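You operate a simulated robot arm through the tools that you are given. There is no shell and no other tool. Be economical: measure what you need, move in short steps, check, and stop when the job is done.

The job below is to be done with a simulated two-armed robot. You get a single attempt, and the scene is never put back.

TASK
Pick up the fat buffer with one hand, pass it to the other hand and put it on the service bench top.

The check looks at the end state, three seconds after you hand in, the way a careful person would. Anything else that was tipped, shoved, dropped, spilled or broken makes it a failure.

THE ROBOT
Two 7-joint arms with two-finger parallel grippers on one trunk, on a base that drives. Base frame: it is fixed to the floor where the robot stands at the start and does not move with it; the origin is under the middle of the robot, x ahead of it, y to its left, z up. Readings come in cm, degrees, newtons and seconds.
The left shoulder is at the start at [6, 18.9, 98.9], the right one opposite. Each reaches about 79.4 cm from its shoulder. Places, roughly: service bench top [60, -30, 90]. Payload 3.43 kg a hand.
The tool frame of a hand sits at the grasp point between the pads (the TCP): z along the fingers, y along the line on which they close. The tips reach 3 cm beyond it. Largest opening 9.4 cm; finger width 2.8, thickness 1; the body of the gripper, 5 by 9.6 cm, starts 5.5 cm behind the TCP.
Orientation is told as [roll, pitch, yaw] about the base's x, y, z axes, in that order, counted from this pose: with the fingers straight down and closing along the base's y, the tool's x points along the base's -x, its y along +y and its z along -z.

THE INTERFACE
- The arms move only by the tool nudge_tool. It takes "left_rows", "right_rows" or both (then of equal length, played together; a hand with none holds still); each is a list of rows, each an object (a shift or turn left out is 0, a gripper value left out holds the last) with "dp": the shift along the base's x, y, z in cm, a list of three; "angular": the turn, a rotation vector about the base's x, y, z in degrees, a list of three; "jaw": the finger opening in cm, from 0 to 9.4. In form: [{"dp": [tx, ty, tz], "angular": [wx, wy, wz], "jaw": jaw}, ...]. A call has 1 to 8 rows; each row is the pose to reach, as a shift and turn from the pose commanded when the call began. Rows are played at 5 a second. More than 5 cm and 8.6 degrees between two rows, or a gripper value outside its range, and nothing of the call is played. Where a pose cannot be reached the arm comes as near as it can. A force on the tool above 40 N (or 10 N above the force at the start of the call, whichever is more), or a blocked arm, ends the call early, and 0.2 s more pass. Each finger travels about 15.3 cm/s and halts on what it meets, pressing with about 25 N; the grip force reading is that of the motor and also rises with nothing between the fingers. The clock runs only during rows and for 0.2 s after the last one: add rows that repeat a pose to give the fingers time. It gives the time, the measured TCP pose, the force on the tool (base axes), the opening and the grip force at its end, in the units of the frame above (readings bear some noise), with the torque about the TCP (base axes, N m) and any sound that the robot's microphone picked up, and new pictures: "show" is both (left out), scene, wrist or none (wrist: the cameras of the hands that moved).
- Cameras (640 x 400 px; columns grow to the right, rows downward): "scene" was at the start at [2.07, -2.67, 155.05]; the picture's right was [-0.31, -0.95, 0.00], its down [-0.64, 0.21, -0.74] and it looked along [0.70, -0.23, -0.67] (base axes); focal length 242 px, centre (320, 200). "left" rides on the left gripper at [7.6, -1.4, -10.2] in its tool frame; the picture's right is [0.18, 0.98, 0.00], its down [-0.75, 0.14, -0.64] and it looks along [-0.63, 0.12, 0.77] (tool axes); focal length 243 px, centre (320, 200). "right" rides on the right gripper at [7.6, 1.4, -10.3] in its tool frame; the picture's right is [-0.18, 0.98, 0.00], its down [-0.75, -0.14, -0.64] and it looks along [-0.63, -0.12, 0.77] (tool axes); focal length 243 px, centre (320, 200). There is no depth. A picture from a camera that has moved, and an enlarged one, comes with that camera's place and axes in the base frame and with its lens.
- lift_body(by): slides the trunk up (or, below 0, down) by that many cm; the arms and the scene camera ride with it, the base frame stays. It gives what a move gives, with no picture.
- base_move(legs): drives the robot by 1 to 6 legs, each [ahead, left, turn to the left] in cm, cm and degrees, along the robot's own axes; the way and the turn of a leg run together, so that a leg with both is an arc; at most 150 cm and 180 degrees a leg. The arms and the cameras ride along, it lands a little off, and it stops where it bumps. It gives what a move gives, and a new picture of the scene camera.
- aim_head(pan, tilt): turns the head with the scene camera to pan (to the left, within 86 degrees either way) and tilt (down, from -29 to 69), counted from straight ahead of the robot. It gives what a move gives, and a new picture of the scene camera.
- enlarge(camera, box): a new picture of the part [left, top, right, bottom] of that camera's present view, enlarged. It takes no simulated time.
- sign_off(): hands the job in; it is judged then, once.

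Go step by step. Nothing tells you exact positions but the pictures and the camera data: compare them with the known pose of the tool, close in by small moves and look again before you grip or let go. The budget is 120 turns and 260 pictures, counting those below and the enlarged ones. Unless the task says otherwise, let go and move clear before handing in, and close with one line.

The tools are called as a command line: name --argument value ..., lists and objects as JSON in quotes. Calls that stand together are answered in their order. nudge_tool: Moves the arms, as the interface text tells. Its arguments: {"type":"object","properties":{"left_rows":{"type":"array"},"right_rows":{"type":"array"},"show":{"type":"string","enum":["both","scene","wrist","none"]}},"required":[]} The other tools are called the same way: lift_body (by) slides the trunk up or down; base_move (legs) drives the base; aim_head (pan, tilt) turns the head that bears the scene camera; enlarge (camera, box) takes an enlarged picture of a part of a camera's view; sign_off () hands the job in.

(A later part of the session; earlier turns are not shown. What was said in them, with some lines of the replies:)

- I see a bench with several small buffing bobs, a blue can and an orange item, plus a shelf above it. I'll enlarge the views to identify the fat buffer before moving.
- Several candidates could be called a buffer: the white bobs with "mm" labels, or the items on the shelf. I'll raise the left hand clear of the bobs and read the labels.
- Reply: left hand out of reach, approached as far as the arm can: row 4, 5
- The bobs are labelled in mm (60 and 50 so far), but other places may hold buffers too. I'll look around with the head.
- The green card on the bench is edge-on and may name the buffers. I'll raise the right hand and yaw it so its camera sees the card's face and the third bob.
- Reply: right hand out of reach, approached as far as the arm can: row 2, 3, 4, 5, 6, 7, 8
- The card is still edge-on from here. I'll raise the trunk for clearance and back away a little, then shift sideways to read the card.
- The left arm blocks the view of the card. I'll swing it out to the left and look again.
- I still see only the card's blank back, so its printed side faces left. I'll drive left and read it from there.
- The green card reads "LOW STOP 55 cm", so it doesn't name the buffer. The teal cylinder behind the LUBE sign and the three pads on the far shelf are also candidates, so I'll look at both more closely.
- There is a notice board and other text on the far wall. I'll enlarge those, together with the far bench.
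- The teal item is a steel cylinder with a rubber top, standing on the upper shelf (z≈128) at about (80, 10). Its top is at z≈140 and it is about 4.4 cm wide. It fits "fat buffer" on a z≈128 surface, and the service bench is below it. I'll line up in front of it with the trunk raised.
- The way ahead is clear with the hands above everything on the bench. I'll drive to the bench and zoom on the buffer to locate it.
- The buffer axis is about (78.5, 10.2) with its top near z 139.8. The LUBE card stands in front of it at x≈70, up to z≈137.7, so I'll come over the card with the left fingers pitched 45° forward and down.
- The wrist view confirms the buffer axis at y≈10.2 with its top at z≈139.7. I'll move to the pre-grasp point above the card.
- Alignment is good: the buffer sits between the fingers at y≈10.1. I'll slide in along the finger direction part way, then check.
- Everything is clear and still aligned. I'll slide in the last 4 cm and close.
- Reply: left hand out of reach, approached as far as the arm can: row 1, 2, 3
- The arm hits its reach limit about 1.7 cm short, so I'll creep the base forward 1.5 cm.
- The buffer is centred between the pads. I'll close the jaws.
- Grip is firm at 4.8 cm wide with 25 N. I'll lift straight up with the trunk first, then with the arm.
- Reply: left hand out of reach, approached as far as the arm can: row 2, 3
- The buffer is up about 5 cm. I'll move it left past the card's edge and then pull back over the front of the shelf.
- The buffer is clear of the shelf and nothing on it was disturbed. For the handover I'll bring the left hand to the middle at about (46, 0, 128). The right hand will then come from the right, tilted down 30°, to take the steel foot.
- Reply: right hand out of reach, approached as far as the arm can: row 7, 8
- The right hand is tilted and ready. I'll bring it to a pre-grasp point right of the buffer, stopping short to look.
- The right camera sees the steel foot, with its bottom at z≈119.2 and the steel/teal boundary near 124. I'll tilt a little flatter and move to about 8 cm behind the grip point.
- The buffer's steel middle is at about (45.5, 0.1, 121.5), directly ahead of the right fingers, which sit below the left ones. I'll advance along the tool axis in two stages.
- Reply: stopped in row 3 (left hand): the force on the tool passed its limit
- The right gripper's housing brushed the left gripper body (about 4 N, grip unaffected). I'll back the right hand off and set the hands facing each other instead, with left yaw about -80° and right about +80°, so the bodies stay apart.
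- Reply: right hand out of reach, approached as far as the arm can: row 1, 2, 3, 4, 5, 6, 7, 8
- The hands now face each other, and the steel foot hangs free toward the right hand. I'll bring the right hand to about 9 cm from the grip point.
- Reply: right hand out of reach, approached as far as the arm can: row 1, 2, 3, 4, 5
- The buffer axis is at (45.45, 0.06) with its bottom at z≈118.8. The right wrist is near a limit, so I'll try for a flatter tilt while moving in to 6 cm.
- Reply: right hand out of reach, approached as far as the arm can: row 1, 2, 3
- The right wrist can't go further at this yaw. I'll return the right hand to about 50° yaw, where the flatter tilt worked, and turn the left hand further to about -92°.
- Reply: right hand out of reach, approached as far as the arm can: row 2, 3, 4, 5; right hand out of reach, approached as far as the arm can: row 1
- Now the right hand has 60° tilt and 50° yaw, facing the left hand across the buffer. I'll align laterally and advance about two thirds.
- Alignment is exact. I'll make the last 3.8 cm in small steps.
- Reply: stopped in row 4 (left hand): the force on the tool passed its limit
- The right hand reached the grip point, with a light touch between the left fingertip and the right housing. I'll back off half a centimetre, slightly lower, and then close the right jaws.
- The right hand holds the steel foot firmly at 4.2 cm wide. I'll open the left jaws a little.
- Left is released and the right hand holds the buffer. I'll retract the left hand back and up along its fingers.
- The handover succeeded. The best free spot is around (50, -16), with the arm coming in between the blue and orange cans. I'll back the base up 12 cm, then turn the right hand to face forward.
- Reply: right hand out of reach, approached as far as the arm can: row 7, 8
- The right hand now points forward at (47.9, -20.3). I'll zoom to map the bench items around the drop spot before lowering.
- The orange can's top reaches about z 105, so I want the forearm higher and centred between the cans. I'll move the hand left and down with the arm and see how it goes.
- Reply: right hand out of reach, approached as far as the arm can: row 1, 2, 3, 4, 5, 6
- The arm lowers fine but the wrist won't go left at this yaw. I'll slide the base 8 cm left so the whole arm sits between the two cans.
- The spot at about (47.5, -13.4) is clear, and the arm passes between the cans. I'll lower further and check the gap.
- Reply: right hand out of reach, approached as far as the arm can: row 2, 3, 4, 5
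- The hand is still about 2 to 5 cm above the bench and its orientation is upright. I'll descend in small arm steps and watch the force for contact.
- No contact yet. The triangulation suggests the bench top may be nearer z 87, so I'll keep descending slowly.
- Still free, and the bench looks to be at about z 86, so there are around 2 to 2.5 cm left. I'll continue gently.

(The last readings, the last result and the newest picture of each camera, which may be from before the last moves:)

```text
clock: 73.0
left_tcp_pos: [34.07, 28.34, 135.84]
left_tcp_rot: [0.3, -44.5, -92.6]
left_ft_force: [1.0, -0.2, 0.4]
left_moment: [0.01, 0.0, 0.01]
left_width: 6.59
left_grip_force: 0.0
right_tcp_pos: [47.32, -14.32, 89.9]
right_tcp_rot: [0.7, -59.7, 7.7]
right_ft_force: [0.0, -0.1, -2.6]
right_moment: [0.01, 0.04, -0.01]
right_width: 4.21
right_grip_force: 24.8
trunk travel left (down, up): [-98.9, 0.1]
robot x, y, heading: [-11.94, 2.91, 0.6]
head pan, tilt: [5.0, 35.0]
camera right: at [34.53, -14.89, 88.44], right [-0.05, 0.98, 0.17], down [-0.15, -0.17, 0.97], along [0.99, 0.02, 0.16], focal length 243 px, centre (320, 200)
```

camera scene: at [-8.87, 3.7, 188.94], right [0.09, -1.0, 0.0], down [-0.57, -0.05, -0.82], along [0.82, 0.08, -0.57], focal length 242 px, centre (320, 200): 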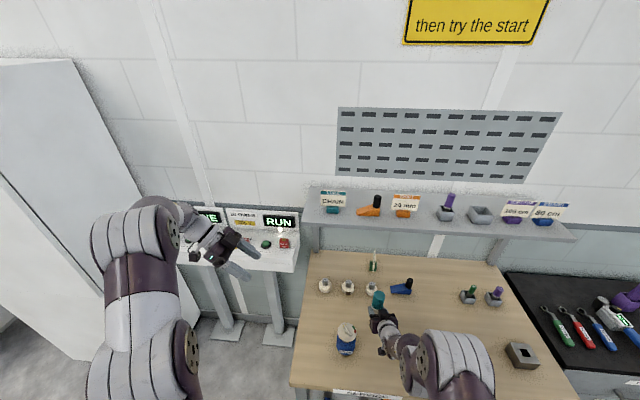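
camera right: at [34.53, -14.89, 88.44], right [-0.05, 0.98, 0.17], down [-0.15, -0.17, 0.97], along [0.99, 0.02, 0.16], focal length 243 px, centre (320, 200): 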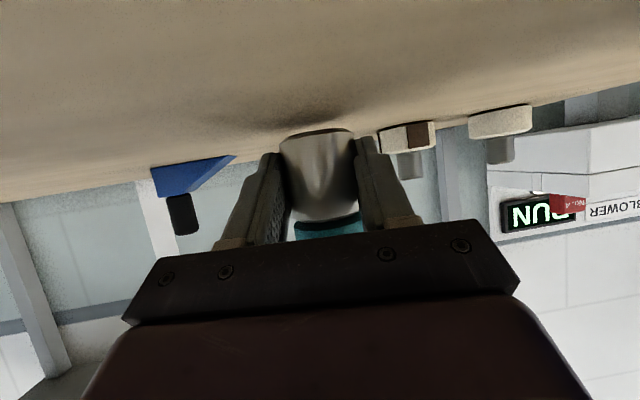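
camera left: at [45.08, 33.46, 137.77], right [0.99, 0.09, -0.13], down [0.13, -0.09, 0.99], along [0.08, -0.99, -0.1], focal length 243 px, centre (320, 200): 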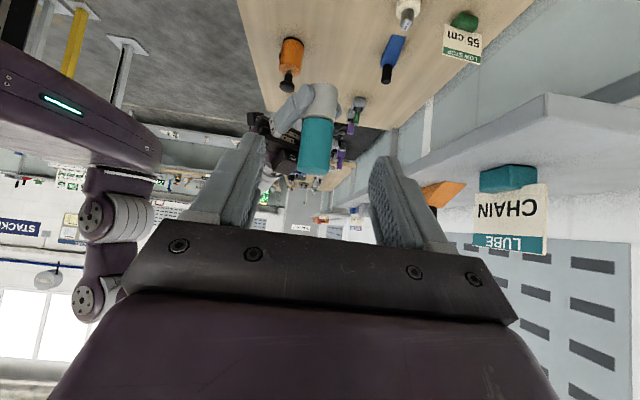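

The buffer's contact shadow is closing in, with roughly 1 cm left. I'll take finer steps.

nudge_tool --right_rows '[{"dp": [0, 0, -0.2]}, {"dp": [0, 0, -0.4]}, {"dp": [0, 0, -0.6]}, {"dp": [0, 0, -0.8]}, {"dp": [0, 0, -0.8]}]' --show "wrist"

enlarge --camera "right" --box '[220, 80, 440, 240]'

```text
clock: 74.2
left_tcp_pos: [33.84, 28.38, 135.99]
left_tcp_rot: [0.6, -44.4, -92.7]
left_ft_force: [-0.1, -0.1, 0.8]
left_moment: [0.02, -0.02, 0.0]
left_width: 6.59
left_grip_force: 0.0
right_tcp_pos: [47.28, -14.27, 89.41]
right_tcp_rot: [0.5, -60.1, 7.8]
right_ft_force: [-3.1, -6.3, 31.4]
right_moment: [-0.59, 5.09, 0.82]
right_width: 4.2
right_grip_force: 25.0
trunk travel left (down, up): [-98.9, 0.1]
robot x, y, heading: [-11.85, 2.99, 0.6]
head pan, tilt: [5.0, 35.0]
camera right: at [34.51, -14.88, 87.97], right [-0.05, 0.99, 0.16], down [-0.16, -0.17, 0.97], along [0.99, 0.02, 0.16], focal length 243 px, centre (320, 200)
```

right: 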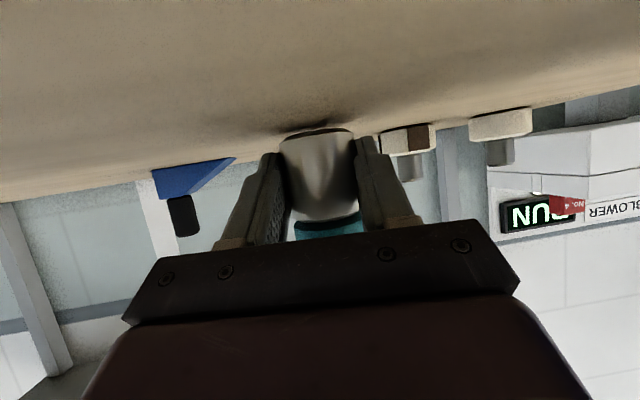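

```text
2.50 times, centred on (330, 160) of right
camera zoom: at [34.51, -14.88, 87.97], right [-0.05, 0.99, 0.16], down [-0.16, -0.17, 0.97], along [0.99, 0.02, 0.16], focal length 606 px, centre (295, 300)
```

zoom: 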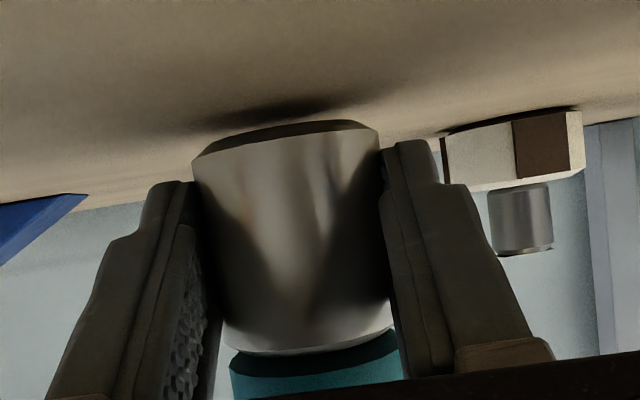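

The torque shows the wrist camera is touching the bench about 16 cm behind the grip, not the buffer. I'll rise slightly and pitch the hand 3.5° so the camera lifts, then lower until the buffer itself touches.

nudge_tool --right_rows '[{"dp": [0, 0, 0.5]}, {"dp": [0, 0, 0.5], "angular": [-0.2, 1.8, 0]}, {"dp": [0, 0, 0.5], "angular": [-0.5, 3.5, 0]}, {"dp": [0, 0, 0.5], "angular": [-0.5, 3.5, 0]}]' --show "none"

nudge_tool --right_rows '[{"dp": [0, 0, -0.2]}, {"dp": [0, 0, -0.4]}, {"dp": [0, 0, -0.6]}, {"dp": [0, 0, -0.6]}]' --show "wrist"

```text
clock: 75.2
left_tcp_pos: [34.09, 28.33, 135.82]
left_tcp_rot: [0.3, -44.5, -92.6]
left_ft_force: [-0.4, 0.4, 0.1]
left_moment: [-0.01, 0.05, 0.01]
left_width: 6.61
left_grip_force: 0.0
right_tcp_pos: [47.31, -14.18, 89.51]
right_tcp_rot: [0.5, -56.1, 7.6]
right_ft_force: [0.7, 0.2, -2.2]
right_moment: [0.02, 0.05, 0.0]
right_width: 4.21
right_grip_force: 25.0
trunk travel left (down, up): [-98.9, 0.1]
robot x, y, heading: [-11.81, 2.7, 0.2]
head pan, tilt: [5.0, 35.0]
```

```text
clock: 76.2
left_tcp_pos: [33.98, 28.29, 135.98]
left_tcp_rot: [0.5, -44.5, -92.6]
left_ft_force: [0.1, 0.0, -0.2]
left_moment: [0.0, -0.01, 0.01]
left_width: 6.61
left_grip_force: 0.0
right_tcp_pos: [47.39, -14.26, 89.07]
right_tcp_rot: [0.3, -56.4, 7.7]
right_ft_force: [2.1, -1.4, 8.9]
right_moment: [-0.04, -0.44, -0.04]
right_width: 4.2
right_grip_force: 25.2
trunk travel left (down, up): [-98.9, 0.1]
robot x, y, heading: [-12.03, 2.71, 0.4]
head pan, tilt: [5.0, 35.0]
camera right: at [34.56, -14.74, 88.54], right [-0.04, 0.99, 0.16], down [-0.1, -0.16, 0.98], along [0.99, 0.02, 0.1], focal length 243 px, centre (320, 200)
```

right: 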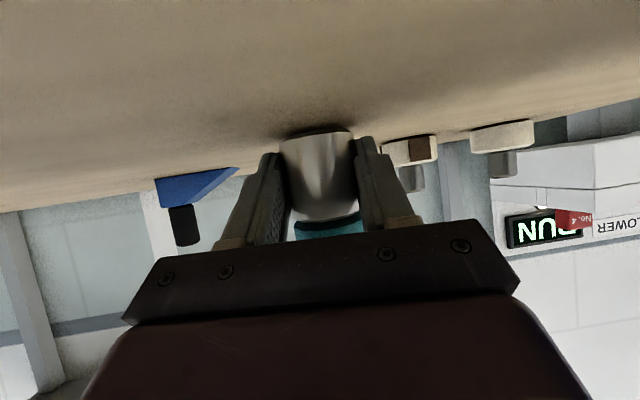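

The buffer's own edge is now touching: force +11 N, with the torque placing it just ahead of the grip. The lean is only about 3 to 4°, so it should settle flat. I'll open slowly.

nudge_tool --right_rows '[{"jaw": 4.4}, {"jaw": 4.8}, {"jaw": 5.4}, {"jaw": 6.2}, {"jaw": 7.2}, {"jaw": 8.2}, {"jaw": 9.2}, {"jaw": 9.2}]'

enlarge --camera "scene" --box '[340, 260, 420, 340]'

```text
clock: 78.0
left_tcp_pos: [34.12, 28.36, 135.8]
left_tcp_rot: [0.3, -44.5, -92.5]
left_ft_force: [0.3, 0.3, 0.5]
left_moment: [-0.05, 0.01, 0.02]
left_width: 6.61
left_grip_force: 0.0
right_tcp_pos: [47.31, -14.23, 88.88]
right_tcp_rot: [0.3, -56.2, 7.7]
right_ft_force: [0.2, 0.2, 0.0]
right_moment: [-0.02, -0.01, 0.0]
right_width: 9.18
right_grip_force: 0.2
trunk travel left (down, up): [-98.9, 0.1]
robot x, y, heading: [-12.02, 2.62, 0.4]
head pan, tilt: [5.0, 35.0]
camera scene: at [-8.91, 3.69, 188.94], right [0.09, -1.0, 0.0], down [-0.57, -0.05, -0.82], along [0.82, 0.08, -0.57], focal length 242 px, centre (320, 200)
camera right: at [34.48, -14.74, 88.4], right [-0.04, 0.99, 0.16], down [-0.09, -0.16, 0.98], along [1.0, 0.02, 0.1], focal length 243 px, centre (320, 200)
```

scene: 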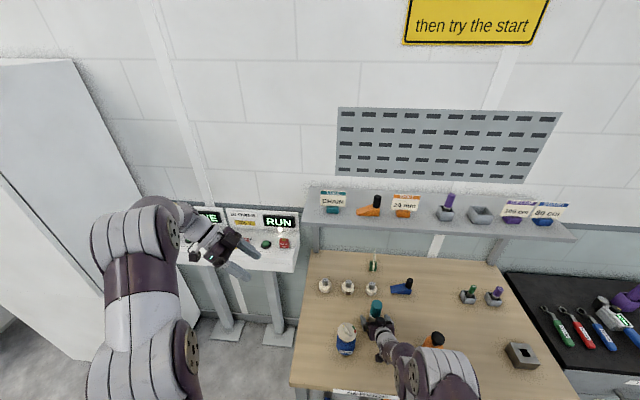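
right: 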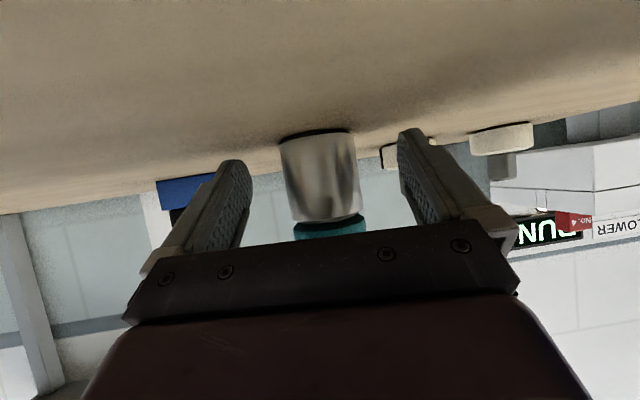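

```text
5.00 times, centred on (380, 300) of scene
camera zoom: at [-8.91, 3.69, 188.94], right [0.09, -1.0, 0.0], down [-0.57, -0.05, -0.82], along [0.82, 0.08, -0.57], focal length 1210 px, centre (20, -300)
```

zoom: 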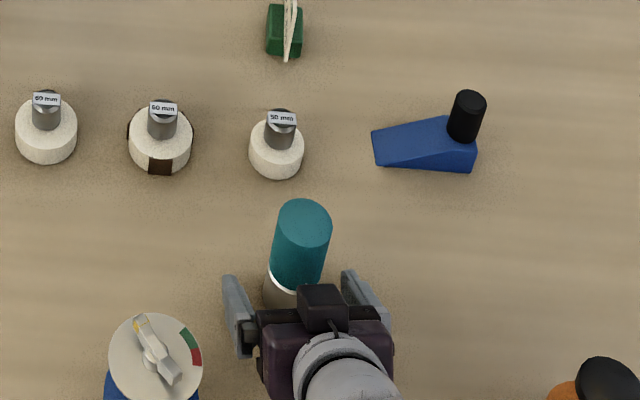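

The buffer stands upright and released. I'll back the hand off along its finger direction, away and up.

nudge_tool --right_rows '[{"dp": [-1.2, -0.15, 0.8]}, {"dp": [-3, -0.4, 2]}, {"dp": [-5, -0.6, 3.5]}, {"dp": [-7, -0.9, 5.5]}, {"dp": [-8, -1, 8.5]}, {"dp": [-8, -1, 12]}, {"dp": [-8, -1, 15]}]'

base_move --legs '[[-15, 0, 0]]'

enlarge --camera "scene" --box '[290, 230, 550, 380]'

```text
clock: 79.6
left_tcp_pos: [33.97, 28.39, 135.99]
left_tcp_rot: [0.4, -44.5, -92.7]
left_ft_force: [-0.1, 0.6, 0.4]
left_moment: [-0.02, -0.04, 0.01]
left_width: 6.6
left_grip_force: 0.1
right_tcp_pos: [40.65, -14.95, 104.24]
right_tcp_rot: [3.1, -55.9, 5.4]
right_ft_force: [0.3, -0.1, 0.6]
right_moment: [0.01, 0.03, -0.02]
right_width: 9.19
right_grip_force: 0.1
right hand out of reach, approached as far as the arm can: row 4, 5, 6, 7
trunk travel left (down, up): [-98.9, 0.1]
robot x, y, heading: [-11.59, 2.79, 0.5]
head pan, tilt: [5.0, 35.0]
camera scene: at [-9.05, 3.73, 188.93], right [0.09, -1.0, 0.0], down [-0.57, -0.05, -0.82], along [0.82, 0.08, -0.57], focal length 242 px, centre (320, 200)
camera right: at [27.97, -15.36, 103.7], right [-0.03, 0.98, 0.18], down [-0.08, -0.18, 0.98], along [1.0, 0.02, 0.09], focal length 243 px, centre (320, 200)
```

scene: 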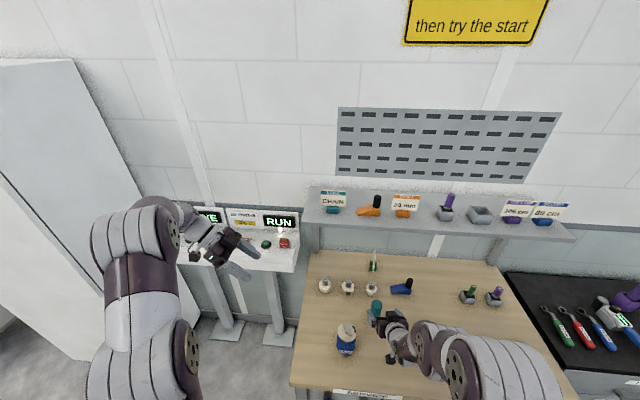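
right: 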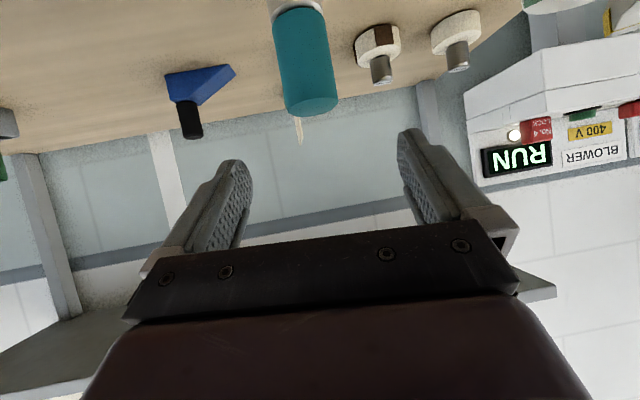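

```text
clock: 81.0
left_tcp_pos: [19.1, 28.25, 135.75]
left_tcp_rot: [0.2, -44.4, -92.4]
left_ft_force: [0.8, 0.5, 0.6]
left_moment: [-0.02, -0.02, -0.02]
left_width: 6.59
left_grip_force: 0.0
right_tcp_pos: [25.88, -14.94, 104.02]
right_tcp_rot: [3.3, -55.7, 5.4]
right_ft_force: [-0.1, -0.2, -0.2]
right_moment: [-0.01, -0.01, 0.01]
right_width: 9.22
right_grip_force: 0.0
trunk travel left (down, up): [-98.9, 0.1]
robot x, y, heading: [-27.14, 2.64, 0.6]
head pan, tilt: [5.0, 35.0]
camera scene: at [-23.82, 3.57, 188.93], right [0.1, -1.0, 0.0], down [-0.57, -0.05, -0.82], along [0.81, 0.08, -0.58], focal length 242 px, centre (320, 200)
```

scene: 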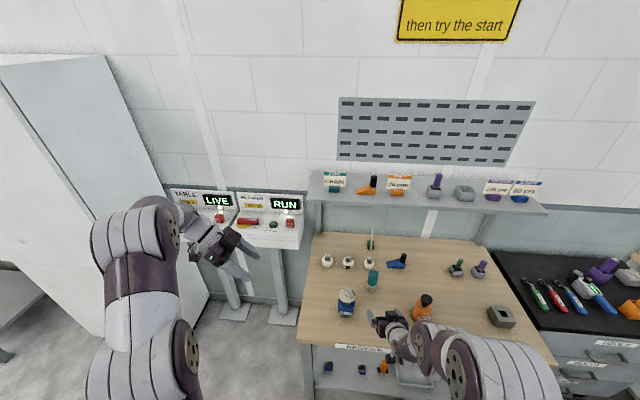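

```text
2.46 times, centred on (420, 305) of scene
camera zoom: at [-23.82, 3.57, 188.93], right [0.1, -1.0, 0.0], down [-0.57, -0.05, -0.82], along [0.81, 0.08, -0.58], focal length 596 px, centre (74, -58)
```

zoom: 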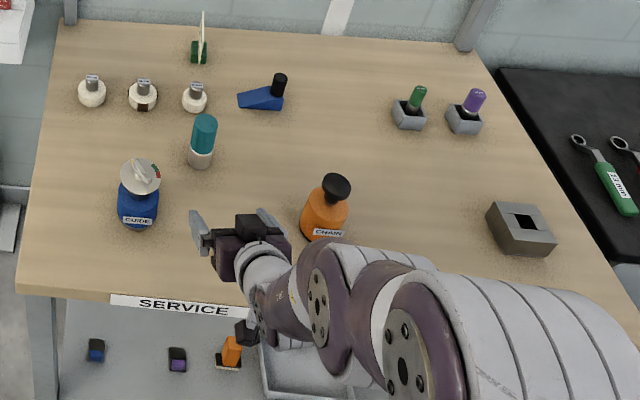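

The buffer stands upright on the service bench top, nothing else has moved, and both hands are clear. I'm handing in now.

sign_off

```text
The job is handed in.
```

I picked up the teal, steel-footed buffer from the upper shelf with the left hand and passed it to the right. It now stands upright on the service bench top. No label names the buffer, so I chose that item by its shape and because it stood on the z≈128 surface; the pictures show nothing else disturbed.
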